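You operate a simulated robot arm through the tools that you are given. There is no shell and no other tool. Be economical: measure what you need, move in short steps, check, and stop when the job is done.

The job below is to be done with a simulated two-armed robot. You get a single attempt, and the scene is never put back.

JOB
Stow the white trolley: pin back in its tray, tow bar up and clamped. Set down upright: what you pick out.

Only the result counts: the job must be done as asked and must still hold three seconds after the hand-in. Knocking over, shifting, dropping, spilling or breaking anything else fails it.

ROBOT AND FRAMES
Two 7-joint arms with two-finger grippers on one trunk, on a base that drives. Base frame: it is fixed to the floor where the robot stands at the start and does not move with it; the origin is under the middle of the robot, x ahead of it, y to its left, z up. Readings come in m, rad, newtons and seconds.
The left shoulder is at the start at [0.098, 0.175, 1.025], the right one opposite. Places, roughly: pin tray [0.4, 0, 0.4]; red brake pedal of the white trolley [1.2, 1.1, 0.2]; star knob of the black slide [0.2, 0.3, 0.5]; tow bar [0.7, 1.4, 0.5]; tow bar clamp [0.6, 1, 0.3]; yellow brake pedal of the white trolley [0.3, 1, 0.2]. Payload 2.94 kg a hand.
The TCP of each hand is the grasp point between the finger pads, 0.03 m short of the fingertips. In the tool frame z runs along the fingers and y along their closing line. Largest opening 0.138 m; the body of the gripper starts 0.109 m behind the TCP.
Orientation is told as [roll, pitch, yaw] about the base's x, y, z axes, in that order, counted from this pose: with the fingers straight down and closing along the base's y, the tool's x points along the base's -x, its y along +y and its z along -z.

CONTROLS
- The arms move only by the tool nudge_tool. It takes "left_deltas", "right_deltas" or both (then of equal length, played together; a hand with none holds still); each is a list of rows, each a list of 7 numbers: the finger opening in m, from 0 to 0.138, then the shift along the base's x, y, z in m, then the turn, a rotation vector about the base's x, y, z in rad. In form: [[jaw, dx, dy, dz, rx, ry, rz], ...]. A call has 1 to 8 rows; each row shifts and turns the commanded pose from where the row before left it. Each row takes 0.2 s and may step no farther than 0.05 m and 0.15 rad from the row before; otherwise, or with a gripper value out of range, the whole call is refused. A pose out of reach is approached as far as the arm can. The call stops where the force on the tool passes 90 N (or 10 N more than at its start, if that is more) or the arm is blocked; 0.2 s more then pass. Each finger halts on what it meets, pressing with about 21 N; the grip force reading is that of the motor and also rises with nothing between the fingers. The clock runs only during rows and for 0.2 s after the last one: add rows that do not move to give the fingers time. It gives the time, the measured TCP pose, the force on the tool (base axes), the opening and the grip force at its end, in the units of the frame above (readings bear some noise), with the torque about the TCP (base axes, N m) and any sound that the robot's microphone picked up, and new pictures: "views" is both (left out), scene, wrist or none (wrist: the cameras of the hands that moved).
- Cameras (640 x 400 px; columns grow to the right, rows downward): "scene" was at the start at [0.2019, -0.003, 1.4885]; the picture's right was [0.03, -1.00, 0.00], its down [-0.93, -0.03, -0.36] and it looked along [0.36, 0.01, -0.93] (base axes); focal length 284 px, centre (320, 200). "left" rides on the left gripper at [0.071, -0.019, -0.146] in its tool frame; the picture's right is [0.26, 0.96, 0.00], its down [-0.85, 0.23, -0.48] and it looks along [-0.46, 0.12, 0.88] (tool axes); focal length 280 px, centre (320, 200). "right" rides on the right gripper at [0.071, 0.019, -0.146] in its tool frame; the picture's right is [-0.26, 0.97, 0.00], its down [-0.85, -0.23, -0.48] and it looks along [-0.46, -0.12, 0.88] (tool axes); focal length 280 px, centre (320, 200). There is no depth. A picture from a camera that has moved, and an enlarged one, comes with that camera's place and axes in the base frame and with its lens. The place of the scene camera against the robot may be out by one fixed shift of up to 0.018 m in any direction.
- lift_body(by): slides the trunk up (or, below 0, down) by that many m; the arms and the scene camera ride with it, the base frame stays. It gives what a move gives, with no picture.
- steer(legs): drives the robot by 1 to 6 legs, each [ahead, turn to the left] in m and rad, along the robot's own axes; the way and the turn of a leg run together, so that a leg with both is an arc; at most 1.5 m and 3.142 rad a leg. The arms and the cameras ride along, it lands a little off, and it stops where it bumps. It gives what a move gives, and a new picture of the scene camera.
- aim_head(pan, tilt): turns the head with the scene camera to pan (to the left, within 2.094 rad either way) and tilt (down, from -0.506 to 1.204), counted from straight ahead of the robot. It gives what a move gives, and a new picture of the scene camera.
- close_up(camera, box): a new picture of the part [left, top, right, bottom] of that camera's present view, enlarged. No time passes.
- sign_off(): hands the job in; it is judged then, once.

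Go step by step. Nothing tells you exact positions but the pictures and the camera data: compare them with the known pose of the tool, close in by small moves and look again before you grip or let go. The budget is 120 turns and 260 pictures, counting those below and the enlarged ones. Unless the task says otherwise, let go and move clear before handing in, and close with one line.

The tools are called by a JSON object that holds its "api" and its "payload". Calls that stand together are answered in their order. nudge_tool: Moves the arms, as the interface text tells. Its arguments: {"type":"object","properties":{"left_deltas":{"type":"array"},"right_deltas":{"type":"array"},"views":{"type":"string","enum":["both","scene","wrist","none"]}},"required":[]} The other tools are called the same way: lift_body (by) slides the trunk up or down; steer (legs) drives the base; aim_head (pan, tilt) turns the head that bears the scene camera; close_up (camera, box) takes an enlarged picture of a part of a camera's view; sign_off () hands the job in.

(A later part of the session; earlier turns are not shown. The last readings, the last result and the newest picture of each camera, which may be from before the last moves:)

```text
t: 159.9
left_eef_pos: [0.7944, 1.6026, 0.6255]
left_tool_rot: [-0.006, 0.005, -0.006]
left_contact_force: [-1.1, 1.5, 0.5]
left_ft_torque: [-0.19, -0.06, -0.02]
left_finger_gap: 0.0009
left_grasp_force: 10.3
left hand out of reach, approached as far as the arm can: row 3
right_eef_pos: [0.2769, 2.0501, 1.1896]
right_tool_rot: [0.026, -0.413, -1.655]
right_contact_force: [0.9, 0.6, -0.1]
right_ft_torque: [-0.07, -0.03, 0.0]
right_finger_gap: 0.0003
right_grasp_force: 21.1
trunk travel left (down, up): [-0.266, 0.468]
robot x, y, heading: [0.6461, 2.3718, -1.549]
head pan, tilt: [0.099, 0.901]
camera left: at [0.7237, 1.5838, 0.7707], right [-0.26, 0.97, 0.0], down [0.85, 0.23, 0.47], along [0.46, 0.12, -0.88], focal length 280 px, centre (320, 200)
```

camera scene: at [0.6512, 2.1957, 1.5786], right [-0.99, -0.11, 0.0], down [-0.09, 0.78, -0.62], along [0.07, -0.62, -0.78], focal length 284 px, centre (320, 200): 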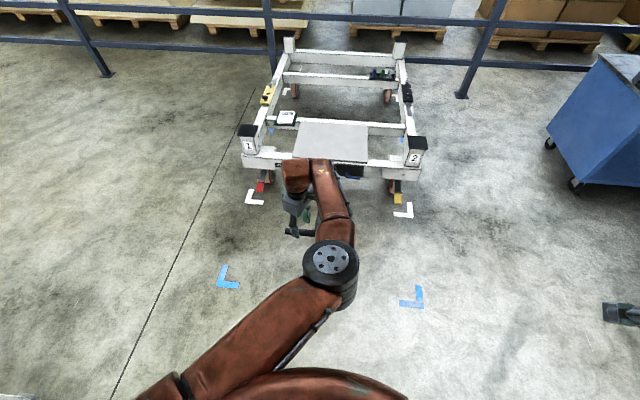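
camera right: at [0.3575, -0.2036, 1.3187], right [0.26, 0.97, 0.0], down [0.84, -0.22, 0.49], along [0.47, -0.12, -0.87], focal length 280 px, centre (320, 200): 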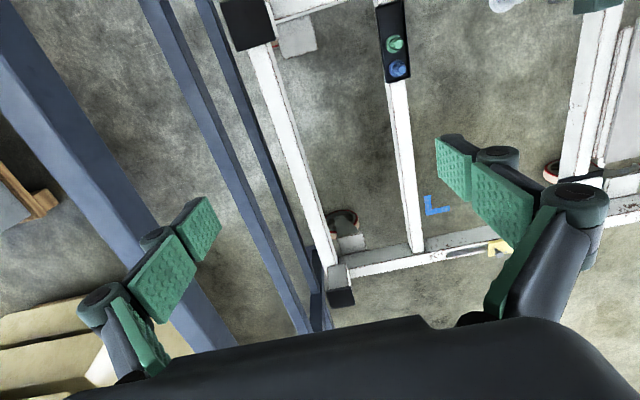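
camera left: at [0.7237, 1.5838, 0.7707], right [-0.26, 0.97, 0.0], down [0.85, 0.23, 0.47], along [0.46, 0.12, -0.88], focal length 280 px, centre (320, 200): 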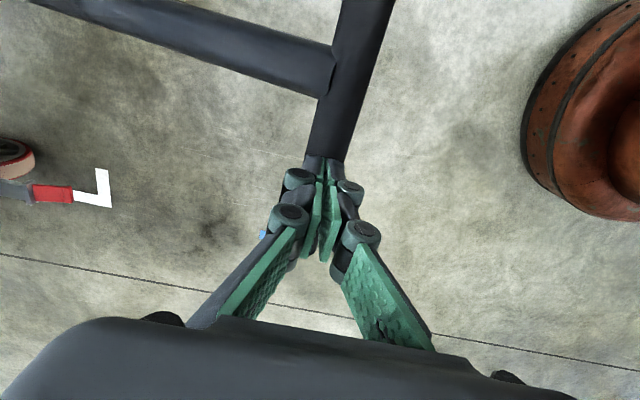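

Out of reach: it closed just above the bar. I reopen, rise, drive 0.1 m nearer and retry.

{"api": "nudge_tool", "payload": {"left_deltas": [[0.04, 0, 0, 0.03, 0, 0, 0], [0.07, 0, 0.02, 0.03, 0, 0, 0], [0.07, 0, 0.03, 0, 0, 0, 0], [0.07, 0, 0.04, 0, 0, 0, 0], [0.07, 0, 0, 0, 0, 0, 0]], "views": "none"}}

{"api": "steer", "payload": {"legs": [[0.1, 0]]}}

{"api": "nudge_tool", "payload": {"left_deltas": [[0.07, 0, 0, 0, 0, 0, 0], [0.07, 0, 0, 0, 0, 0, 0]], "views": "wrist"}}

```text
t: 161.1
left_eef_pos: [0.7939, 1.6917, 0.6808]
left_tool_rot: [-0.002, 0.006, -0.006]
left_contact_force: [-0.5, -0.2, 0.1]
left_ft_torque: [-0.02, 0.01, -0.03]
left_finger_gap: 0.0699
left_grasp_force: 0.0
right_eef_pos: [0.2761, 2.0474, 1.1887]
right_tool_rot: [0.026, -0.406, -1.656]
right_contact_force: [-0.6, 0.1, 0.9]
right_ft_torque: [0.0, -0.05, 0.02]
right_finger_gap: 0.0002
right_grasp_force: 20.9
trunk travel left (down, up): [-0.266, 0.468]
robot x, y, heading: [0.6481, 2.3737, -1.561]
head pan, tilt: [0.099, 0.901]
```

```text
t: 162.2
left_eef_pos: [0.7958, 1.5899, 0.6792]
left_tool_rot: [0.0, 0.005, -0.002]
left_contact_force: [0.2, -0.2, -0.8]
left_ft_torque: [0.05, 0.01, -0.03]
left_finger_gap: 0.07
left_grasp_force: 0.1
right_eef_pos: [0.2775, 1.9449, 1.1882]
right_tool_rot: [0.026, -0.405, -1.653]
right_contact_force: [-0.4, -1.0, 0.4]
right_ft_torque: [0.09, 0.01, 0.0]
right_finger_gap: 0.0
right_grasp_force: 21.2
trunk travel left (down, up): [-0.266, 0.468]
robot x, y, heading: [0.6454, 2.273, -1.556]
head pan, tilt: [0.099, 0.901]
camera scene: at [0.6526, 2.0933, 1.5783], right [-0.99, -0.11, 0.0], down [-0.09, 0.78, -0.62], along [0.07, -0.62, -0.78], focal length 284 px, centre (320, 200)
```

scene: 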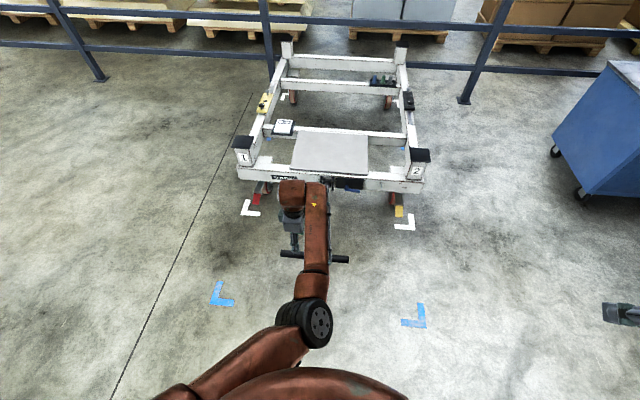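

```text
t: 162.8
left_eef_pos: [0.7954, 1.5927, 0.6806]
left_tool_rot: [-0.002, 0.006, -0.004]
left_contact_force: [0.5, -0.4, 0.5]
left_ft_torque: [0.0, 0.0, 0.01]
left_finger_gap: 0.0703
left_grasp_force: 0.1
right_eef_pos: [0.2782, 1.9469, 1.1886]
right_tool_rot: [0.027, -0.405, -1.656]
right_contact_force: [-0.1, -0.1, 0.1]
right_ft_torque: [0.03, 0.05, 0.04]
right_finger_gap: 0.0002
right_grasp_force: 20.8
trunk travel left (down, up): [-0.266, 0.468]
robot x, y, heading: [0.645, 2.2731, -1.555]
head pan, tilt: [0.099, 0.901]
camera left: at [0.7258, 1.5722, 0.8273], right [-0.26, 0.97, 0.0], down [0.85, 0.23, 0.47], along [0.45, 0.12, -0.88], focal length 280 px, centre (320, 200)
```

left: 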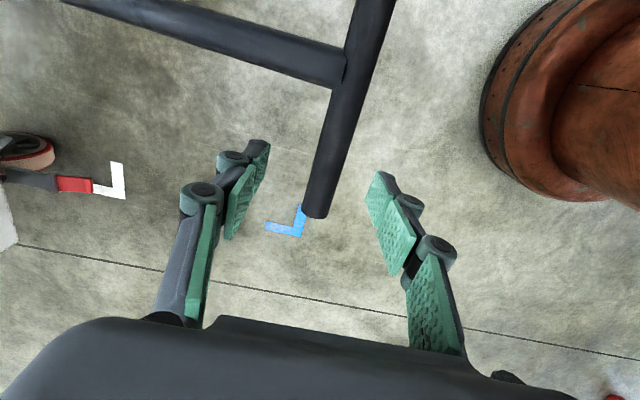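

Centred within a centimetre; shift +0.008 in y, descend and close.

{"api": "nudge_tool", "payload": {"left_deltas": [[0.07, 0, 0.008, -0.03, 0, 0, 0], [0.07, 0, 0, -0.035, 0, 0, 0], [0.07, 0, 0, -0.03, 0, 0, 0], [0.05, 0, 0, 0, 0, 0, 0], [0.02, 0, 0, 0, 0, 0, 0], [0.0, 0, 0, 0, 0, 0, 0], [0.0, 0, 0, 0, 0, 0, 0]], "views": "wrist"}}

```text
t: 164.4
left_eef_pos: [0.7972, 1.6034, 0.5848]
left_tool_rot: [0.005, 0.007, -0.003]
left_contact_force: [-0.4, 26.3, 4.3]
left_ft_torque: [0.19, -0.27, 0.3]
left_finger_gap: 0.0264
left_grasp_force: 21.0
right_eef_pos: [0.2785, 1.9486, 1.1902]
right_tool_rot: [0.024, -0.408, -1.653]
right_contact_force: [1.5, 0.1, -0.9]
right_ft_torque: [-0.02, -0.01, -0.01]
right_finger_gap: 0.0
right_grasp_force: 20.9
trunk travel left (down, up): [-0.266, 0.468]
robot x, y, heading: [0.6457, 2.2748, -1.549]
head pan, tilt: [0.099, 0.901]
camera left: at [0.7265, 1.5833, 0.7319], right [-0.26, 0.97, 0.01], down [0.85, 0.23, 0.47], along [0.45, 0.13, -0.88], focal length 280 px, centre (320, 200)
```

left: 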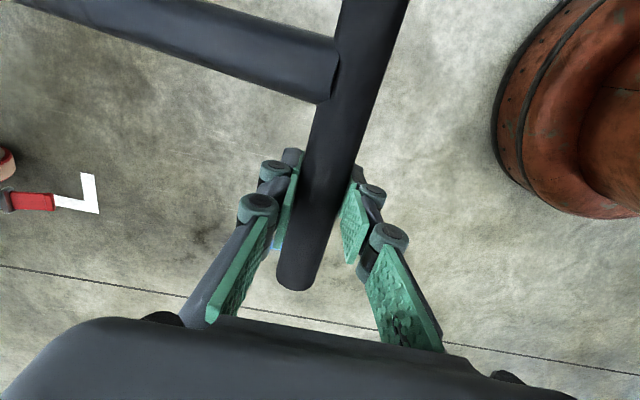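

The crossbar is gripped (26 mm). I lift gently along the arc to test whether it moves.

{"api": "nudge_tool", "payload": {"left_deltas": [[0.0, 0, 0.003, 0.005, 0, 0, 0], [0.0, 0, -0.003, 0.01, 0, 0, 0], [0.0, 0, -0.004, 0.01, 0, 0, 0], [0.0, 0, 0, 0, 0, 0, 0]], "views": "wrist"}}

```text
t: 165.4
left_eef_pos: [0.7947, 1.6012, 0.6076]
left_tool_rot: [0.015, 0.01, -0.003]
left_contact_force: [-1.9, 37.4, -18.6]
left_ft_torque: [0.5, 0.12, 0.22]
left_finger_gap: 0.0274
left_grasp_force: 20.9
right_eef_pos: [0.2779, 1.9481, 1.1886]
right_tool_rot: [0.026, -0.41, -1.655]
right_contact_force: [0.2, 0.8, 0.2]
right_ft_torque: [0.0, 0.03, 0.02]
right_finger_gap: 0.0002
right_grasp_force: 20.9
trunk travel left (down, up): [-0.266, 0.468]
robot x, y, heading: [0.6499, 2.2713, -1.552]
head pan, tilt: [0.099, 0.901]
camera left: at [0.726, 1.5798, 0.7533], right [-0.26, 0.97, 0.02], down [0.85, 0.22, 0.47], along [0.45, 0.14, -0.88], focal length 280 px, centre (320, 200)
```

left: 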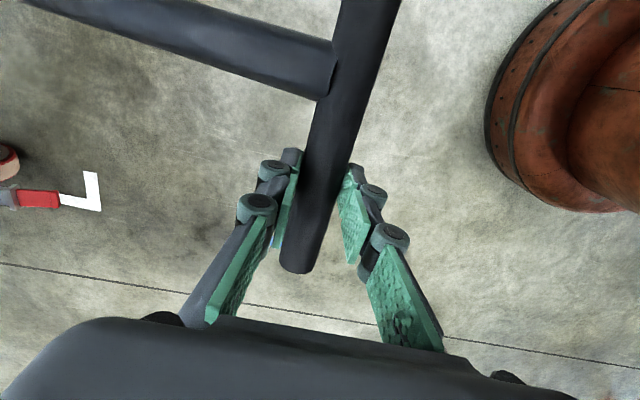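

The bar did not follow: the clamp is evidently tight, so the lever has to be opened first with the bar held. The earlier stance beside the bar, about (0, 1.25) facing +x, lets the left hand hold the crossbar while the right works the lever. Release, rise and go there.

{"api": "nudge_tool", "payload": {"left_deltas": [[0.03, 0, 0, 0, 0, 0, 0], [0.06, 0, 0, 0, 0, 0, 0], [0.07, 0, 0, 0.03, 0, 0, 0], [0.07, 0, 0, 0.045, 0, 0, 0], [0.07, 0, 0.01, 0.045, 0, 0, 0], [0.07, 0, 0.01, 0.045, 0, 0, 0], [0.07, 0, 0.01, 0.045, 0, 0, 0], [0.07, 0, 0.01, 0.045, 0, 0, 0]], "views": "wrist"}}

{"api": "nudge_tool", "payload": {"left_deltas": [[0.07, 0, 0, 0.045, 0, 0, -0.15], [0.07, 0, 0, 0.03, 0, 0, -0.15], [0.07, 0, 0, 0, 0, 0, -0.15], [0.07, 0, 0, 0, 0, 0, -0.15], [0.07, 0, 0, 0, 0, 0, -0.15], [0.07, 0, 0, 0, 0, 0, -0.15], [0.07, 0, 0, 0, 0, 0, -0.15], [0.07, 0, 0, 0, 0, 0, 0]], "views": "none"}}

{"api": "steer", "payload": {"legs": [[0, -0.8], [0.95, 0], [0, 0.786], [0.35, 0], [0, 0.785], [0, 0.785]]}}

```text
t: 167.2
left_eef_pos: [0.8134, 1.5943, 0.8554]
left_tool_rot: [-0.001, 0.007, -0.006]
left_contact_force: [0.0, 0.4, 0.2]
left_ft_torque: [-0.03, -0.02, -0.01]
left_finger_gap: 0.0701
left_grasp_force: 0.0
left hand out of reach, approached as far as the arm can: row 6, 7, 8
right_eef_pos: [0.2781, 1.9495, 1.1889]
right_tool_rot: [0.027, -0.409, -1.655]
right_contact_force: [-0.4, 1.0, 0.3]
right_ft_torque: [-0.02, -0.04, 0.03]
right_finger_gap: 0.0
right_grasp_force: 21.2
trunk travel left (down, up): [-0.266, 0.468]
robot x, y, heading: [0.6516, 2.272, -1.561]
head pan, tilt: [0.099, 0.901]
camera left: at [0.7427, 1.5745, 1.0028], right [-0.26, 0.97, 0.0], down [0.85, 0.23, 0.47], along [0.45, 0.12, -0.88], focal length 280 px, centre (320, 200)
```

left: 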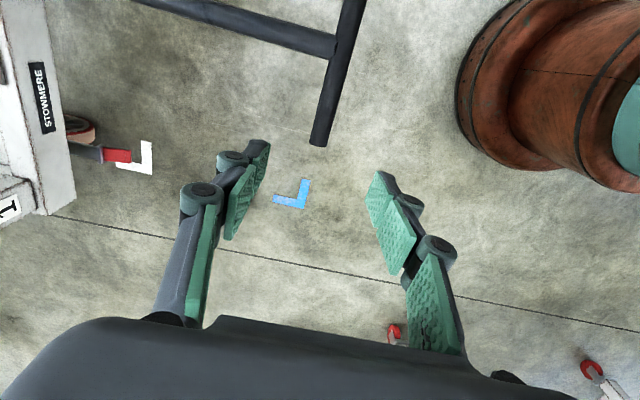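

```text
t: 169.0
left_eef_pos: [0.8105, 1.5907, 0.93]
left_tool_rot: [-0.002, 0.006, -1.055]
left_contact_force: [0.3, -0.4, 0.0]
left_ft_torque: [0.0, -0.01, -0.01]
left_finger_gap: 0.0701
left_grasp_force: 0.1
right_eef_pos: [0.2779, 1.9465, 1.188]
right_tool_rot: [0.026, -0.406, -1.654]
right_contact_force: [-0.2, -0.4, -0.3]
right_ft_torque: [0.0, -0.03, 0.0]
right_finger_gap: 0.0
right_grasp_force: 21.1
trunk travel left (down, up): [-0.266, 0.468]
robot x, y, heading: [0.6493, 2.2741, -1.555]
head pan, tilt: [0.099, 0.901]
```

```text
t: 184.1
left_eef_pos: [0.6638, 1.3987, 0.9301]
left_tool_rot: [0.0, 0.006, 0.498]
left_contact_force: [-0.5, -0.2, -0.2]
left_ft_torque: [-0.04, 0.0, -0.02]
left_finger_gap: 0.07
left_grasp_force: 0.0
right_eef_pos: [0.3003, 0.8704, 1.1893]
right_tool_rot: [0.026, -0.408, -0.101]
right_contact_force: [1.3, 0.2, 1.0]
right_ft_torque: [-0.04, 0.01, -0.03]
right_finger_gap: 0.0003
right_grasp_force: 21.0
trunk travel left (down, up): [-0.266, 0.468]
robot x, y, heading: [-0.0213, 1.2435, -0.005]
head pan, tilt: [0.099, 0.901]
camera scene: at [0.1484, 1.248, 1.5786], right [0.1, -1.0, 0.0], down [-0.78, -0.08, -0.62], along [0.62, 0.06, -0.78], focal length 284 px, centre (320, 200)
```

scene: 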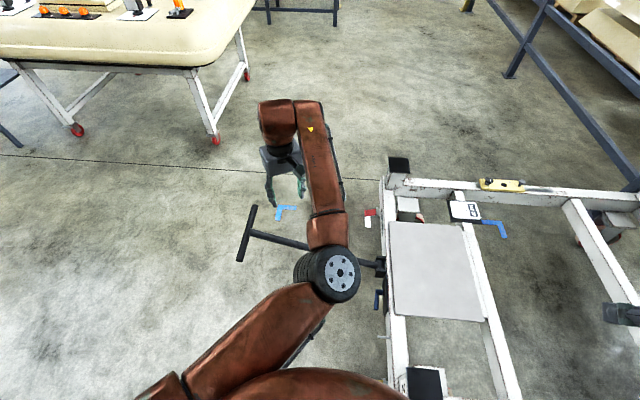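

At the stance. Let me look closely at the lever and crossbar from here.

{"api": "close_up", "payload": {"camera": "scene", "box": [355, 245, 415, 320]}}

{"api": "close_up", "payload": {"camera": "scene", "box": [225, 180, 425, 330]}}

```text
5.33 times, centred on (385, 282) of scene
camera zoom: at [0.1484, 1.248, 1.5786], right [0.1, -1.0, 0.0], down [-0.78, -0.08, -0.62], along [0.62, 0.06, -0.78], focal length 1512 px, centre (-27, -240)
```

zoom: 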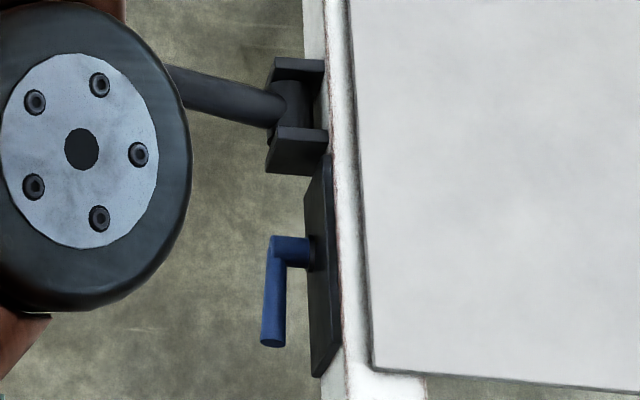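

```text
2.67 times, centred on (325, 255) of scene
camera zoom: at [0.1484, 1.248, 1.5786], right [0.1, -1.0, 0.0], down [-0.78, -0.08, -0.62], along [0.62, 0.06, -0.78], focal length 756 px, centre (307, 53)
```

zoom: 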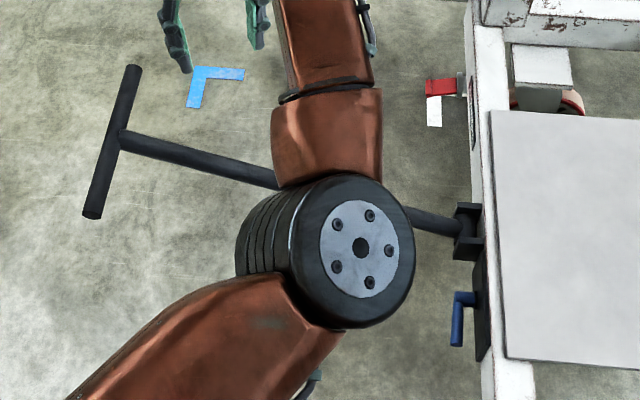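

Lever points along −x from about (0.62, 1.045, 0.38) to (0.55, 1.05). First the left hand takes the crossbar's near half: move over it and realign.

{"api": "nudge_tool", "payload": {"left_deltas": [[0.07, -0.005, 0.035, 0, 0, 0, -0.1], [0.07, -0.005, 0.04, 0, 0, 0, -0.1], [0.07, -0.005, 0.04, 0, 0, 0, -0.1], [0.07, -0.005, 0.04, -0.02, 0, 0, -0.1], [0.07, 0, 0.04, -0.03, 0, 0, -0.098], [0.07, 0, 0.008, -0.045, 0, 0, 0], [0.07, 0, 0, -0.045, 0, 0, 0], [0.07, 0, 0, -0.04, 0, 0, 0]], "views": "both"}}

```text
t: 185.9
left_eef_pos: [0.6451, 1.6008, 0.7502]
left_tool_rot: [-0.001, 0.006, 0.003]
left_contact_force: [0.3, -1.2, 0.3]
left_ft_torque: [-0.01, 0.01, -0.03]
left_finger_gap: 0.07
left_grasp_force: 0.0
right_eef_pos: [0.2996, 0.8714, 1.1901]
right_tool_rot: [0.027, -0.407, -0.104]
right_contact_force: [-0.9, 0.4, 0.2]
right_ft_torque: [-0.02, 0.01, 0.0]
right_finger_gap: 0.0
right_grasp_force: 21.0
trunk travel left (down, up): [-0.266, 0.468]
robot x, y, heading: [-0.019, 1.2463, -0.005]
head pan, tilt: [0.099, 0.901]
camera scene: at [0.1486, 1.2483, 1.5785], right [0.1, -1.0, 0.0], down [-0.78, -0.08, -0.62], along [0.62, 0.06, -0.78], focal length 284 px, centre (320, 200)
camera left: at [0.5743, 1.5813, 0.8968], right [-0.26, 0.96, 0.0], down [0.85, 0.23, 0.47], along [0.45, 0.12, -0.88], focal length 280 px, centre (320, 200)
```

scene: 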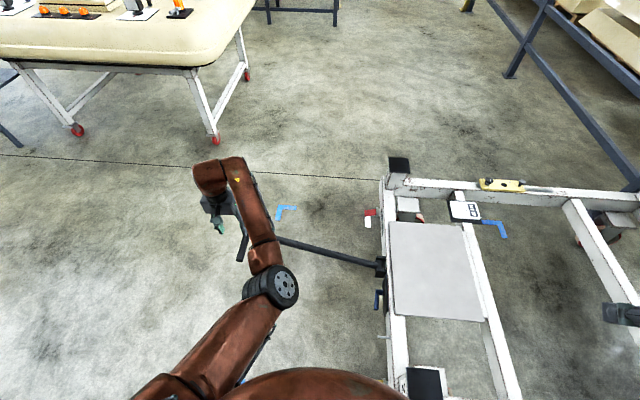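
left: 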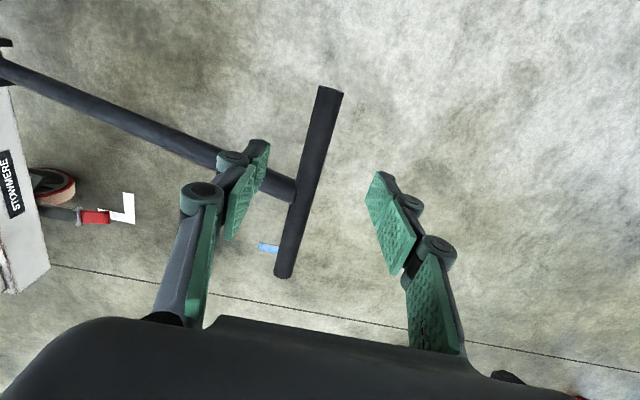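

The near half of the crossbar (x 0.605–0.72) is under the hand. Descend and close on it.

{"api": "nudge_tool", "payload": {"left_deltas": [[0.07, 0, -0.001, -0.04, 0, 0, 0], [0.07, 0, 0, -0.045, 0, 0, 0], [0.07, 0, 0, -0.045, 0, 0, 0], [0.07, 0, 0, -0.035, 0, 0, 0], [0.04, 0, 0, 0, 0, 0, 0], [0.02, 0, 0, 0, 0, 0, 0], [0.0, 0, 0, 0, 0, 0, 0], [0.0, 0, 0, 0, 0, 0, 0]], "views": "both"}}

```text
t: 187.7
left_eef_pos: [0.6459, 1.6037, 0.5847]
left_tool_rot: [-0.001, 0.008, 0.005]
left_contact_force: [1.6, 9.8, -0.7]
left_ft_torque: [0.16, -0.08, 0.08]
left_finger_gap: 0.0267
left_grasp_force: 20.8
right_eef_pos: [0.2994, 0.873, 1.1886]
right_tool_rot: [0.025, -0.407, -0.1]
right_contact_force: [0.6, -1.0, 0.6]
right_ft_torque: [-0.02, 0.0, -0.03]
right_finger_gap: 0.0
right_grasp_force: 20.9
trunk travel left (down, up): [-0.266, 0.468]
robot x, y, heading: [-0.022, 1.2468, 0.002]
head pan, tilt: [0.099, 0.901]
camera scene: at [0.1485, 1.2491, 1.5785], right [0.1, -1.0, 0.0], down [-0.78, -0.08, -0.62], along [0.62, 0.06, -0.78], focal length 284 px, centre (320, 200)
camera left: at [0.5757, 1.5829, 0.7313], right [-0.27, 0.96, 0.0], down [0.85, 0.23, 0.47], along [0.45, 0.13, -0.88], focal length 280 px, centre (320, 200)
```

scene: 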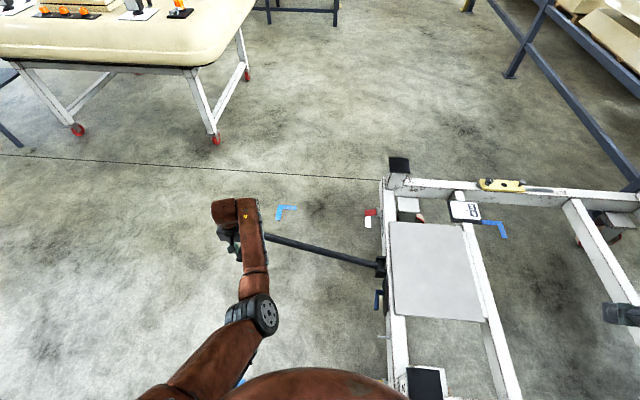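
left: 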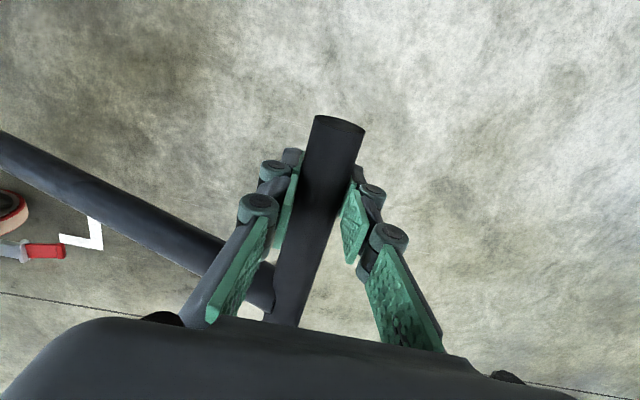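

The left hand holds the crossbar. Now bring the right hand, straightened, over the lever.

{"api": "nudge_tool", "payload": {"right_deltas": [[0, 0.025, 0.02, -0.025, 0, 0.05, 0], [0, 0.025, 0.022, -0.03, 0, 0.05, 0.02], [0, 0.025, 0.022, -0.03, 0, 0.05, 0.02], [0, 0.025, 0.022, -0.03, 0, 0.05, 0.02], [0, 0.025, 0.022, -0.03, 0, 0.05, 0.02], [0, 0.025, 0.022, -0.03, 0, 0.05, 0.02], [0, 0.025, 0.022, -0.03, -0.02, 0.05, 0], [0, 0.02, 0.022, -0.03, 0, 0.05, 0]], "views": "both"}}

```text
t: 189.5
left_eef_pos: [0.6465, 1.6033, 0.5858]
left_tool_rot: [0.001, 0.007, 0.004]
left_contact_force: [4.1, 22.4, 0.0]
left_ft_torque: [0.02, 0.65, 0.04]
left_finger_gap: 0.0264
left_grasp_force: 20.8
right_eef_pos: [0.4956, 1.0478, 0.9526]
right_tool_rot: [-0.013, -0.008, 0.008]
right_contact_force: [-0.1, 0.1, -0.2]
right_ft_torque: [0.0, -0.03, 0.02]
right_finger_gap: 0.0
right_grasp_force: 21.2
trunk travel left (down, up): [-0.266, 0.468]
robot x, y, heading: [-0.0202, 1.2488, -0.003]
head pan, tilt: [0.099, 0.901]
camera scene: at [0.1484, 1.2503, 1.5785], right [0.1, -1.0, 0.0], down [-0.78, -0.08, -0.62], along [0.62, 0.06, -0.78], focal length 284 px, centre (320, 200)
camera right: at [0.4232, 1.0674, 1.0965], right [0.26, 0.97, -0.01], down [0.85, -0.22, 0.49], along [0.47, -0.13, -0.87], focal length 280 px, centre (320, 200)
```

scene: 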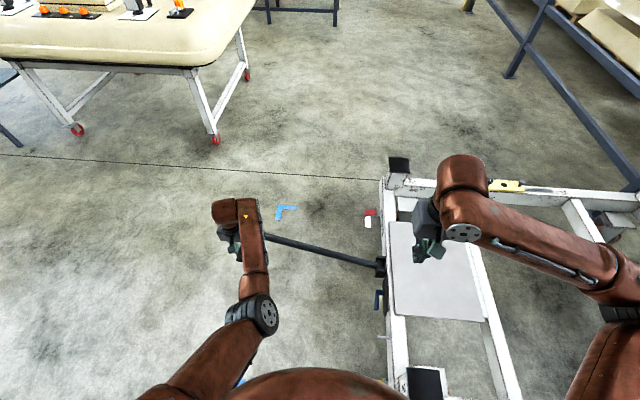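
right: 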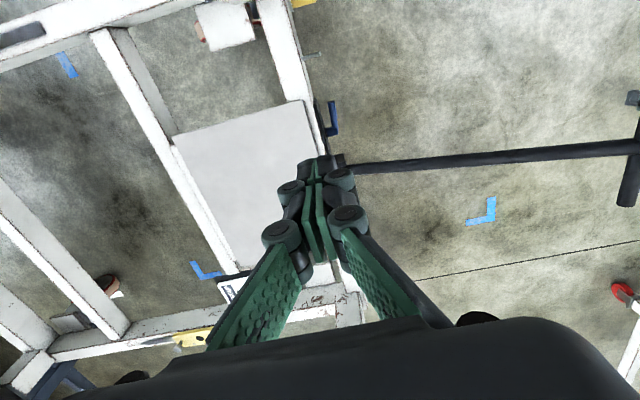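

The right wrist camera sees the lever; zoom in to locate it.

{"api": "close_up", "payload": {"camera": "right", "box": [290, 80, 370, 180]}}

```text
4.00 times, centred on (330, 130) of right
camera zoom: at [0.4232, 1.0674, 1.0965], right [0.26, 0.97, -0.01], down [0.85, -0.22, 0.49], along [0.47, -0.13, -0.87], focal length 1122 px, centre (280, 480)
```

zoom: 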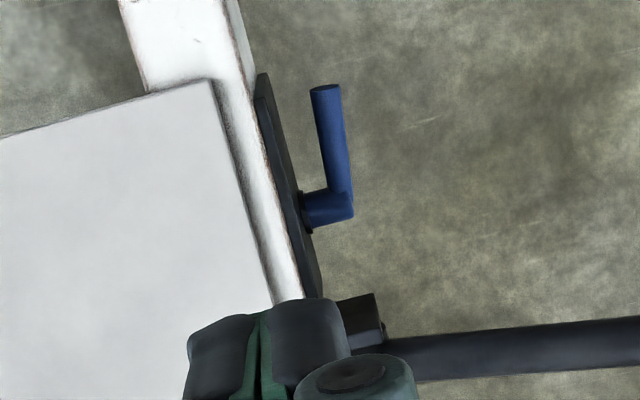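

Lever tip ≈ (0.554, 1.057), corner ≈ (0.623, 1.05). Lower the right hand for a nearer look.

{"api": "nudge_tool", "payload": {"right_deltas": [[0, -0.005, 0.01, -0.045, 0, 0, 0], [0, -0.005, 0.01, -0.045, 0, 0, 0], [0, 0, 0.01, -0.045, 0, 0, 0], [0, 0, 0, -0.045, 0, 0, 0], [0, 0, 0, -0.045, 0, 0, 0], [0, 0, 0, -0.045, 0, 0, 0], [0, 0, 0, -0.045, 0, 0, 0], [0, 0, 0, 0, 0, 0, 0]], "views": "wrist"}}

{"api": "close_up", "payload": {"camera": "right", "box": [240, 80, 440, 205]}}

```text
t: 191.3
left_eef_pos: [0.6456, 1.6023, 0.5844]
left_tool_rot: [0.001, 0.006, 0.003]
left_contact_force: [0.8, 22.8, 0.4]
left_ft_torque: [-0.05, -0.01, 0.1]
left_finger_gap: 0.0265
left_grasp_force: 21.0
right_eef_pos: [0.4846, 1.0773, 0.6384]
right_tool_rot: [-0.013, -0.008, 0.006]
right_contact_force: [0.1, 0.2, 0.0]
right_ft_torque: [0.01, 0.01, 0.03]
right_finger_gap: 0.0002
right_grasp_force: 21.0
trunk travel left (down, up): [-0.266, 0.468]
robot x, y, heading: [-0.0212, 1.2453, 0.002]
head pan, tilt: [0.099, 0.901]
camera right: at [0.4136, 1.0964, 0.7822], right [0.25, 0.97, -0.01], down [0.85, -0.22, 0.49], along [0.47, -0.13, -0.87], focal length 280 px, centre (320, 200)
```

right: 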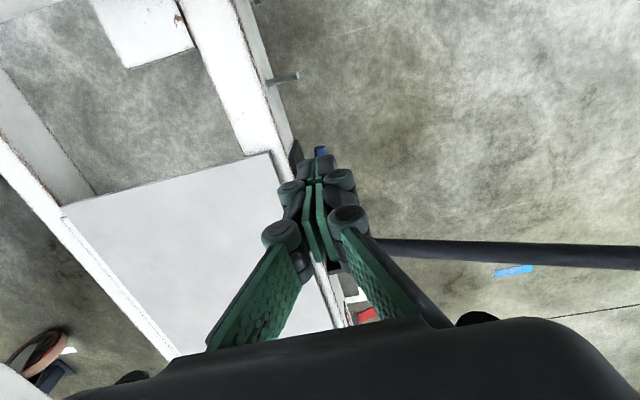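

```text
3.20 times, centred on (340, 142) of right
camera zoom: at [0.4136, 1.0964, 0.7822], right [0.25, 0.97, -0.01], down [0.85, -0.22, 0.49], along [0.47, -0.13, -0.87], focal length 897 px, centre (256, 384)
```

zoom: 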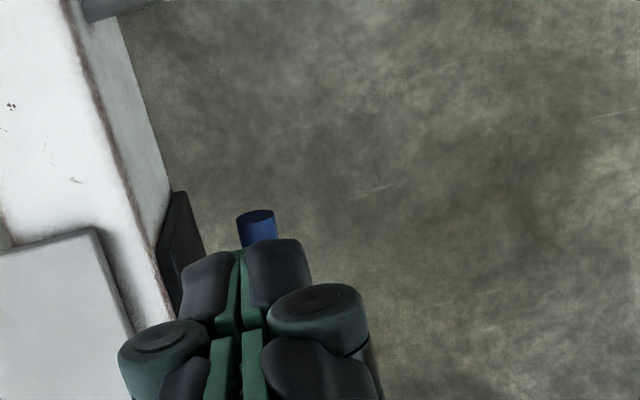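

Triangulated: lever tip at about (0.566, 1.053, 0.314). I'll bring the closed right fingers just above its end and see whether I can reach.

{"api": "nudge_tool", "payload": {"right_deltas": [[0, 0.03, -0.005, -0.03, 0, 0, 0], [0, 0.03, -0.005, -0.035, 0, 0, 0], [0, 0.025, -0.005, -0.035, 0, 0, 0], [0, 0.005, 0, -0.04, 0, 0, 0], [0, 0, 0, -0.04, 0, 0, 0], [0, 0, 0, -0.04, 0, 0, 0], [0, 0, 0, 0, 0, 0, 0]], "views": "both"}}

```text
t: 192.9
left_eef_pos: [0.6456, 1.6038, 0.5854]
left_tool_rot: [0.0, 0.009, 0.004]
left_contact_force: [0.8, 23.1, 0.0]
left_ft_torque: [0.05, 0.03, 0.09]
left_finger_gap: 0.0265
left_grasp_force: 20.6
right_eef_pos: [0.5752, 1.0595, 0.4181]
right_tool_rot: [-0.011, -0.008, 0.009]
right_contact_force: [0.0, 0.1, 0.7]
right_ft_torque: [-0.01, 0.02, 0.0]
right_finger_gap: 0.0
right_grasp_force: 20.6
trunk travel left (down, up): [-0.266, 0.468]
robot x, y, heading: [-0.0209, 1.2508, -0.004]
head pan, tilt: [0.099, 0.901]
camera scene: at [0.1485, 1.251, 1.5785], right [0.1, -1.0, 0.0], down [-0.78, -0.08, -0.62], along [0.62, 0.06, -0.78], focal length 284 px, centre (320, 200)
camera right: at [0.5032, 1.0802, 0.5618], right [0.26, 0.97, -0.01], down [0.85, -0.22, 0.49], along [0.47, -0.13, -0.87], focal length 280 px, centre (320, 200)
```

scene: 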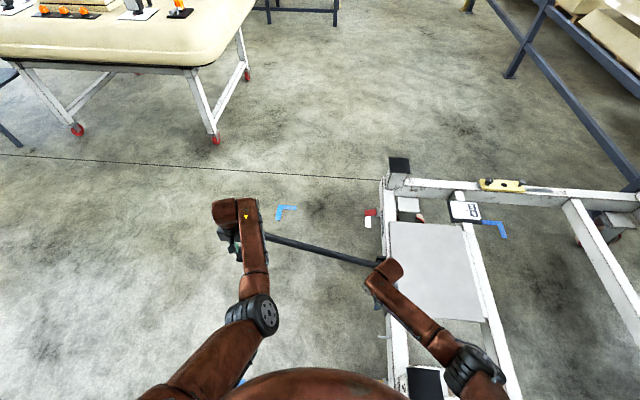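
right: 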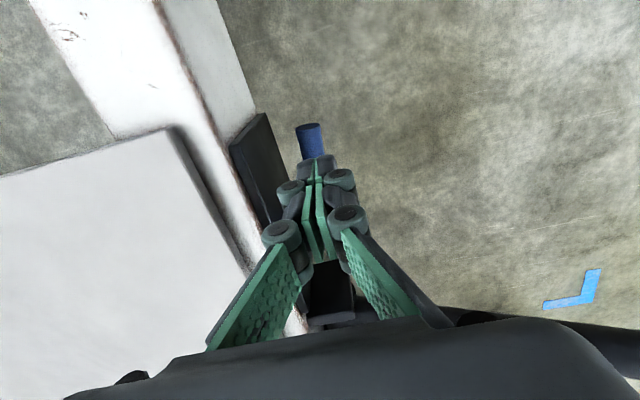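

The fingers are right above the lever's end. Press down in small steps and watch the force and picture.

{"api": "nudge_tool", "payload": {"right_deltas": [[0, 0.002, -0.003, -0.03, 0, 0, 0], [0, 0, 0, -0.025, 0, 0, 0], [0, 0, 0, -0.01, 0, 0, 0], [0, 0, 0, -0.01, 0, 0, 0], [0, 0, 0, 0, 0, 0, 0]], "views": "wrist"}}

```text
t: 193.6
left_eef_pos: [0.645, 1.6022, 0.5887]
left_tool_rot: [0.001, 0.0, 0.001]
left_contact_force: [3.3, 11.3, -6.3]
left_ft_torque: [0.11, 0.51, 0.14]
left_finger_gap: 0.0267
left_grasp_force: 20.7
right_eef_pos: [0.5814, 1.06, 0.3783]
right_tool_rot: [-0.016, -0.013, 0.009]
right_contact_force: [-35.2, -0.3, 76.3]
right_ft_torque: [-0.4, 1.6, -0.12]
right_finger_gap: 0.0
right_grasp_force: 20.6
trunk travel left (down, up): [-0.266, 0.468]
robot x, y, heading: [-0.0249, 1.2535, -0.005]
head pan, tilt: [0.099, 0.901]
stopped in row 3 (right hand): the force on the tool passed its limit at 115 N (the readings are from after the stop); the commanded pose is now the measured one
camera right: at [0.5097, 1.0799, 0.5216], right [0.25, 0.97, -0.01], down [0.84, -0.22, 0.49], along [0.47, -0.13, -0.87], focal length 280 px, centre (320, 200)
```

right: 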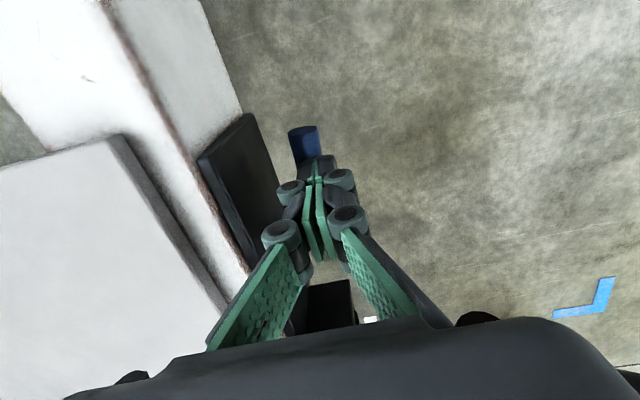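

76 N straight down doesn't move the lever (it slopes slightly downward to −x and is on its stop), so it must swing upward. To grip it I need more reach: raise the right hand a bit, open the left jaw around the bar, and lower the trunk to its original height.

{"api": "nudge_tool", "payload": {"left_deltas": [[0.02, 0, 0, 0, 0, 0, 0], [0.05, 0, 0, 0, 0, 0, 0], [0.07, 0, -0.003, 0.01, 0, 0, 0], [0.07, 0, 0, 0.01, 0, 0, 0], [0.07, 0, 0, 0, 0, 0, 0]], "right_deltas": [[0, -0.005, 0.005, 0.03, 0, 0, 0], [0, -0.005, 0.005, 0.04, 0, 0, 0], [0, -0.01, 0, 0.04, 0, 0, 0], [0.02, 0, 0, 0.03, 0, 0, 0], [0.03, 0, 0, 0, 0, 0, 0]], "views": "none"}}

{"api": "lift_body", "payload": {"by": -0.07}}

{"api": "aim_head", "payload": {"pan": 0.0, "tilt": 1.0}}

```text
t: 194.8
left_eef_pos: [0.6462, 1.5945, 0.605]
left_tool_rot: [-0.003, 0.002, 0.0]
left_contact_force: [0.5, 0.2, -0.2]
left_ft_torque: [0.01, -0.01, 0.04]
left_finger_gap: 0.0702
left_grasp_force: 0.1
right_eef_pos: [0.5624, 1.0685, 0.5091]
right_tool_rot: [-0.015, -0.009, 0.008]
right_contact_force: [0.5, 0.0, 0.1]
right_ft_torque: [-0.03, 0.0, -0.02]
right_finger_gap: 0.0301
right_grasp_force: 0.0
trunk travel left (down, up): [-0.266, 0.468]
robot x, y, heading: [-0.02, 1.2467, -0.008]
head pan, tilt: [0.099, 0.901]
```

```text
t: 195.8
left_eef_pos: [0.6466, 1.5964, 0.5341]
left_tool_rot: [-0.002, -0.001, 0.002]
left_contact_force: [0.6, 0.7, 0.0]
left_ft_torque: [-0.01, -0.03, -0.03]
left_finger_gap: 0.0699
left_grasp_force: 0.0
right_eef_pos: [0.5616, 1.0676, 0.4411]
right_tool_rot: [-0.014, -0.013, 0.008]
right_contact_force: [0.2, 0.0, 0.0]
right_ft_torque: [0.03, -0.03, -0.04]
right_finger_gap: 0.0298
right_grasp_force: 0.1
trunk travel left (down, up): [-0.196, 0.538]
robot x, y, heading: [-0.0232, 1.2467, -0.005]
head pan, tilt: [0.099, 0.901]
```

```text
t: 196.5
left_eef_pos: [0.6477, 1.5966, 0.5333]
left_tool_rot: [-0.002, 0.001, 0.001]
left_contact_force: [1.2, 0.1, 0.3]
left_ft_torque: [-0.01, -0.01, 0.0]
left_finger_gap: 0.0704
left_grasp_force: 0.0
right_eef_pos: [0.5613, 1.0683, 0.4394]
right_tool_rot: [-0.013, -0.011, 0.008]
right_contact_force: [0.1, 0.2, 0.7]
right_ft_torque: [-0.02, 0.01, 0.01]
right_finger_gap: 0.0301
right_grasp_force: 0.2
trunk travel left (down, up): [-0.196, 0.538]
robot x, y, heading: [-0.0211, 1.2473, -0.007]
head pan, tilt: [0.0, 1.0]
camera scene: at [0.1978, 1.2409, 1.4972], right [0.0, -1.0, 0.0], down [-0.84, 0.0, -0.54], along [0.54, 0.0, -0.84], focal length 284 px, centre (320, 200)
```

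scene: 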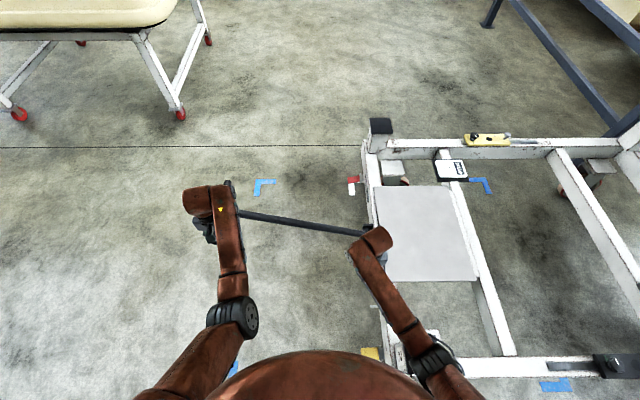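

Stable. I re-grip the crossbar with the left hand, and tilt the right hand outward (roll −0.4) so its inner finger fits between lever and plate.

{"api": "nudge_tool", "payload": {"left_deltas": [[0.07, 0, 0.004, 0.02, 0, 0, 0], [0.07, 0, 0.0, 0.03, 0, 0, 0], [0.04, 0, 0, 0, 0, 0, 0], [0.02, 0, 0, 0, 0, 0, 0], [0.0, 0, 0, 0, 0, 0, 0], [0.0, 0, 0, 0, 0, 0, 0]], "right_deltas": [[0.03, 0, 0.005, 0, -0.08, 0, 0], [0.03, 0, 0.005, 0, -0.1, 0, 0], [0.03, 0, 0, 0, -0.1, 0, 0], [0.03, 0, 0, 0, -0.1, 0, 0], [0.03, 0, 0, 0, 0, 0, 0], [0.03, 0, 0, 0, 0, 0, 0]], "views": "wrist"}}

{"api": "close_up", "payload": {"camera": "right", "box": [220, 80, 420, 205]}}

```text
t: 197.9
left_eef_pos: [0.6463, 1.6027, 0.5836]
left_tool_rot: [0.0, 0.001, 0.004]
left_contact_force: [5.0, 13.6, 0.3]
left_ft_torque: [0.13, -0.05, 0.12]
left_finger_gap: 0.0263
left_grasp_force: 20.8
right_eef_pos: [0.5624, 1.0792, 0.4384]
right_tool_rot: [-0.393, -0.005, 0.012]
right_contact_force: [-0.5, -0.5, 0.2]
right_ft_torque: [-0.05, -0.01, 0.02]
right_finger_gap: 0.0299
right_grasp_force: 0.0
trunk travel left (down, up): [-0.196, 0.538]
robot x, y, heading: [-0.0193, 1.2457, -0.004]
head pan, tilt: [0.0, 1.0]
camera right: at [0.4902, 1.1514, 0.5653], right [0.25, 0.89, -0.37], down [0.85, -0.02, 0.53], along [0.47, -0.45, -0.76], focal length 280 px, centre (320, 200)
camera left: at [0.5767, 1.5831, 0.7303], right [-0.26, 0.96, 0.0], down [0.85, 0.23, 0.47], along [0.46, 0.13, -0.88], focal length 280 px, centre (320, 200)
```

right: 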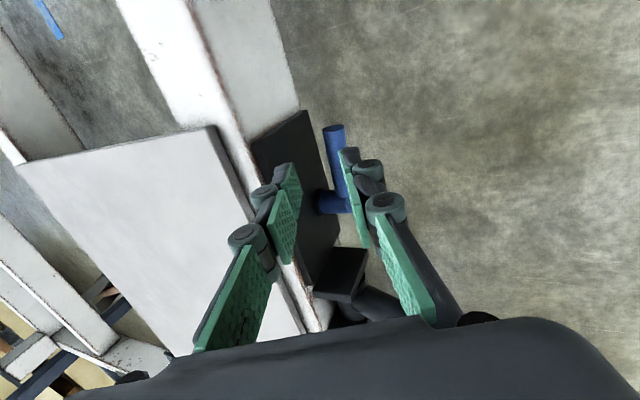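
left: 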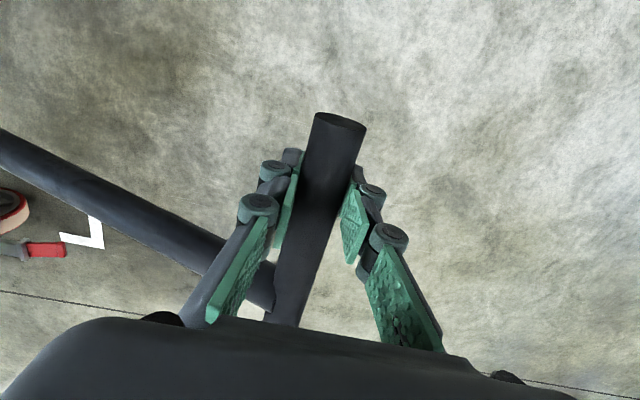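

```text
3.20 times, centred on (320, 142) of right
camera zoom: at [0.4902, 1.1514, 0.5653], right [0.25, 0.89, -0.37], down [0.85, -0.02, 0.53], along [0.47, -0.45, -0.76], focal length 897 px, centre (320, 384)
```

zoom: 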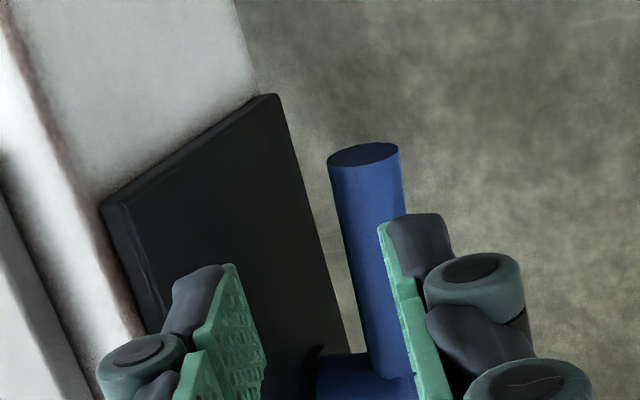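

Excellent view: the lever runs horizontally from (0.623, 1.05) to its tip (0.553, 1.056) at z≈0.354. I slide the open fingers along the tool axis to straddle it.

{"api": "nudge_tool", "payload": {"right_deltas": [[0.03, 0.009, 0.008, 0, 0, 0, 0], [0.03, 0.009, 0.0, -0.005, 0, 0, 0], [0.03, 0, -0.009, -0.022, 0, 0, 0], [0.03, 0, -0.009, -0.022, 0, 0, 0], [0.03, 0, 0, 0, 0, 0, 0]], "views": "wrist"}}

{"api": "close_up", "payload": {"camera": "right", "box": [220, 80, 420, 240]}}

```text
t: 199.1
left_eef_pos: [0.6482, 1.6021, 0.5829]
left_tool_rot: [-0.003, 0.001, 0.001]
left_contact_force: [6.2, 24.6, 2.9]
left_ft_torque: [-0.04, -0.17, 0.09]
left_finger_gap: 0.0266
left_grasp_force: 20.7
right_eef_pos: [0.5789, 1.069, 0.3898]
right_tool_rot: [-0.395, -0.006, 0.012]
right_contact_force: [0.8, 1.0, 0.5]
right_ft_torque: [-0.03, -0.02, 0.01]
right_finger_gap: 0.0303
right_grasp_force: 0.1
trunk travel left (down, up): [-0.196, 0.538]
robot x, y, heading: [-0.0261, 1.2447, -0.006]
head pan, tilt: [0.0, 1.0]
camera right: at [0.5076, 1.1415, 0.5166], right [0.25, 0.89, -0.37], down [0.85, -0.02, 0.53], along [0.47, -0.45, -0.76], focal length 280 px, centre (320, 200)
```

right: 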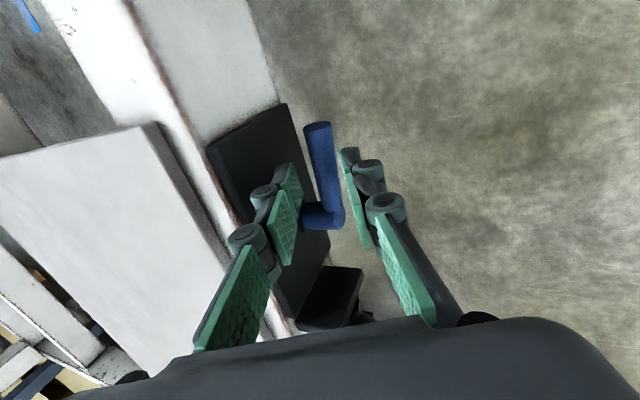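

```text
2.50 times, centred on (320, 160) of right
camera zoom: at [0.5076, 1.1415, 0.5166], right [0.25, 0.89, -0.37], down [0.85, -0.02, 0.53], along [0.47, -0.45, -0.76], focal length 701 px, centre (320, 300)
```

zoom: 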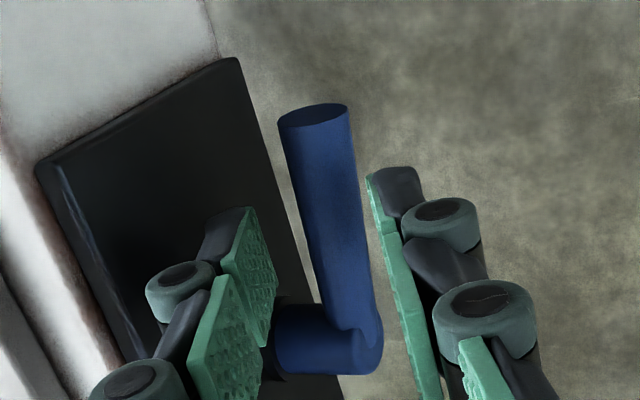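

The lever sits neatly between the fingers. Advance the last 2.4 cm along the tool axis and close.

{"api": "nudge_tool", "payload": {"right_deltas": [[0.03, 0, -0.005, -0.012, 0, 0, 0], [0.03, 0, -0.004, -0.01, 0, 0, 0], [0.015, 0, 0, 0, 0, 0, 0], [0.0, 0, 0, 0, 0, 0, 0], [0.0, 0, 0, 0, 0, 0, 0]], "views": "wrist"}}

```text
t: 200.3
left_eef_pos: [0.648, 1.6039, 0.5838]
left_tool_rot: [-0.003, 0.002, 0.001]
left_contact_force: [4.6, 23.4, 6.9]
left_ft_torque: [0.06, -0.06, 0.13]
left_finger_gap: 0.0261
left_grasp_force: 21.0
right_eef_pos: [0.5787, 1.0626, 0.3672]
right_tool_rot: [-0.391, -0.004, 0.013]
right_contact_force: [-0.2, 13.7, 0.0]
right_ft_torque: [0.46, 0.39, -0.72]
right_finger_gap: 0.0184
right_grasp_force: 21.0
trunk travel left (down, up): [-0.196, 0.538]
robot x, y, heading: [-0.0177, 1.2433, -0.006]
head pan, tilt: [0.0, 1.0]
camera right: at [0.5077, 1.1344, 0.4944], right [0.25, 0.9, -0.37], down [0.85, -0.02, 0.53], along [0.47, -0.45, -0.76], focal length 280 px, centre (320, 200)
```

right: 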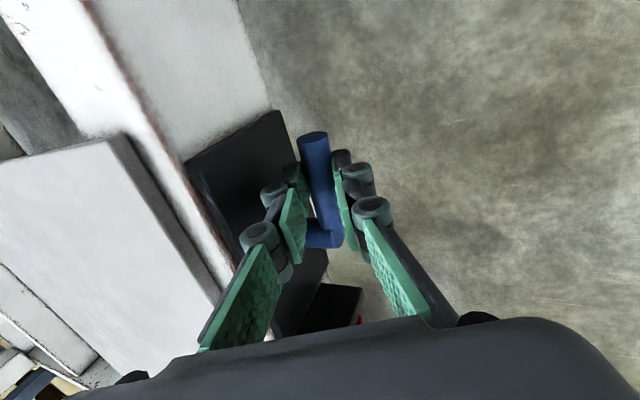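

The lever is gripped (18 mm). I try swinging it upward along its arc.

{"api": "nudge_tool", "payload": {"right_deltas": [[0.0, 0, 0.003, 0.005, 0, 0, 0], [0.0, 0.001, 0.001, 0.007, 0, 0, 0], [0.0, 0.002, 0, 0.008, 0, 0, 0], [0, 0, 0, 0, 0, 0, 0]], "views": "wrist"}}

```text
t: 201.3
left_eef_pos: [0.6472, 1.603, 0.585]
left_tool_rot: [0.001, 0.003, 0.003]
left_contact_force: [4.4, 25.7, 7.6]
left_ft_torque: [0.07, 0.0, 0.14]
left_finger_gap: 0.0263
left_grasp_force: 20.9
right_eef_pos: [0.5822, 1.0646, 0.3887]
right_tool_rot: [-0.393, -0.004, 0.014]
right_contact_force: [-3.3, 13.3, -12.0]
right_ft_torque: [0.45, 0.49, -0.23]
right_finger_gap: 0.017
right_grasp_force: 20.8
trunk travel left (down, up): [-0.196, 0.538]
robot x, y, heading: [-0.0218, 1.2484, -0.01]
head pan, tilt: [0.0, 1.0]
camera right: at [0.5106, 1.1365, 0.5145], right [0.25, 0.89, -0.37], down [0.85, -0.02, 0.53], along [0.47, -0.45, -0.76], focal length 280 px, centre (320, 200)
```

right: 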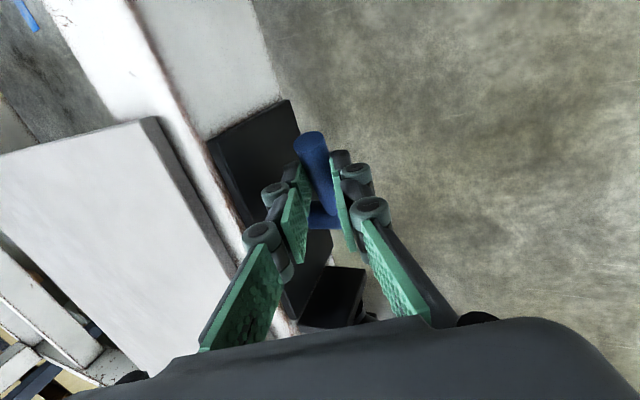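

The lever is turning upward (force only ~12 N). Continue along the arc while watching the bar's load on the left hand.

{"api": "nudge_tool", "payload": {"right_deltas": [[0.0, 0.004, 0.0, 0.006, 0, 0, 0], [0.0, 0.005, 0.0, 0.006, 0, 0, 0], [0.0, 0.005, 0, 0.005, 0, 0, 0], [0.0, 0.006, 0, 0.004, 0, 0, 0], [0, 0, 0, 0, 0, 0, 0]], "views": "wrist"}}

{"api": "close_up", "payload": {"camera": "right", "box": [220, 80, 420, 240]}}

```text
t: 202.5
left_eef_pos: [0.6472, 1.6034, 0.5831]
left_tool_rot: [0.001, 0.001, 0.002]
left_contact_force: [5.7, 25.7, 3.2]
left_ft_torque: [0.02, 0.16, 0.07]
left_finger_gap: 0.0263
left_grasp_force: 21.6
right_eef_pos: [0.6023, 1.0635, 0.4097]
right_tool_rot: [-0.395, -0.006, 0.011]
right_contact_force: [-0.2, 0.5, -0.6]
right_ft_torque: [-0.02, 0.0, 0.01]
right_finger_gap: 0.0
right_grasp_force: 20.7
trunk travel left (down, up): [-0.196, 0.538]
robot x, y, heading: [-0.0208, 1.2473, -0.003]
head pan, tilt: [0.0, 1.0]
camera right: at [0.5312, 1.135, 0.5355], right [0.25, 0.89, -0.37], down [0.85, -0.02, 0.53], along [0.47, -0.45, -0.76], focal length 280 px, centre (320, 200)
```

right: 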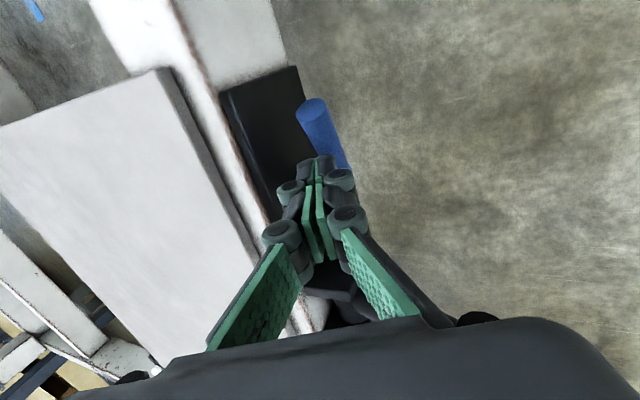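

```text
2.50 times, centred on (320, 160) of right
camera zoom: at [0.5312, 1.135, 0.5355], right [0.25, 0.89, -0.37], down [0.85, -0.02, 0.53], along [0.47, -0.45, -0.76], focal length 701 px, centre (320, 300)
```

zoom: 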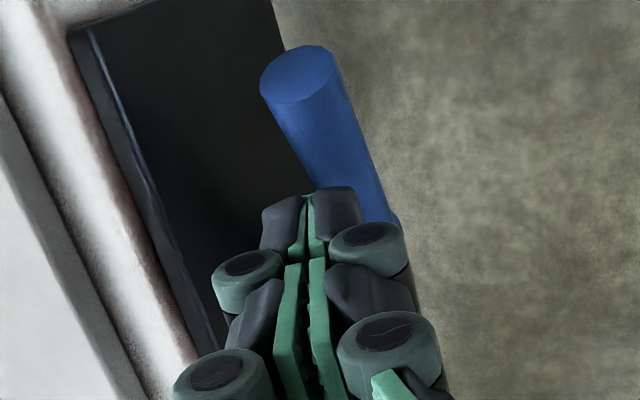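

The fingers slipped off after turning it about 22° up. I'll open, go back and re-grip deeper nearer its end.

{"api": "nudge_tool", "payload": {"right_deltas": [[0.015, 0, 0.012, 0.028, 0, 0, 0], [0.03, -0.012, 0.0, 0, 0, 0, 0], [0.03, -0.012, 0.0, 0, 0, 0, 0], [0.03, 0, 0, 0, 0, 0, 0]], "views": "wrist"}}

{"api": "close_up", "payload": {"camera": "right", "box": [220, 80, 420, 240]}}

```text
t: 203.5
left_eef_pos: [0.6461, 1.6038, 0.584]
left_tool_rot: [0.0, 0.004, 0.001]
left_contact_force: [4.7, 27.3, 1.9]
left_ft_torque: [0.05, -0.05, 0.08]
left_finger_gap: 0.0263
left_grasp_force: 21.1
right_eef_pos: [0.5781, 1.0749, 0.4385]
right_tool_rot: [-0.394, -0.005, 0.012]
right_contact_force: [-0.2, 0.4, 0.6]
right_ft_torque: [0.0, 0.0, -0.01]
right_finger_gap: 0.0296
right_grasp_force: 0.1
trunk travel left (down, up): [-0.196, 0.538]
robot x, y, heading: [-0.0153, 1.2482, -0.001]
head pan, tilt: [0.0, 1.0]
camera right: at [0.5065, 1.1477, 0.5639], right [0.25, 0.89, -0.37], down [0.85, -0.02, 0.53], along [0.47, -0.45, -0.76], focal length 280 px, centre (320, 200)
```

right: 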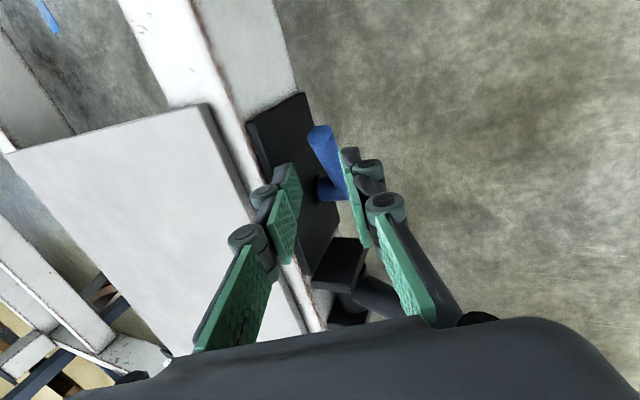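

```text
2.50 times, centred on (320, 160) of right
camera zoom: at [0.5065, 1.1477, 0.5639], right [0.25, 0.89, -0.37], down [0.85, -0.02, 0.53], along [0.47, -0.45, -0.76], focal length 701 px, centre (320, 300)
```

zoom: 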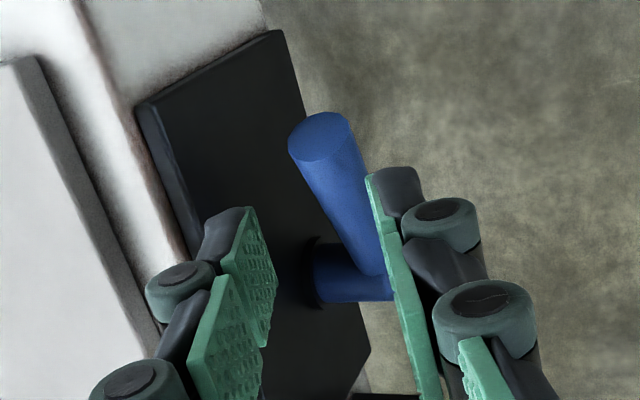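

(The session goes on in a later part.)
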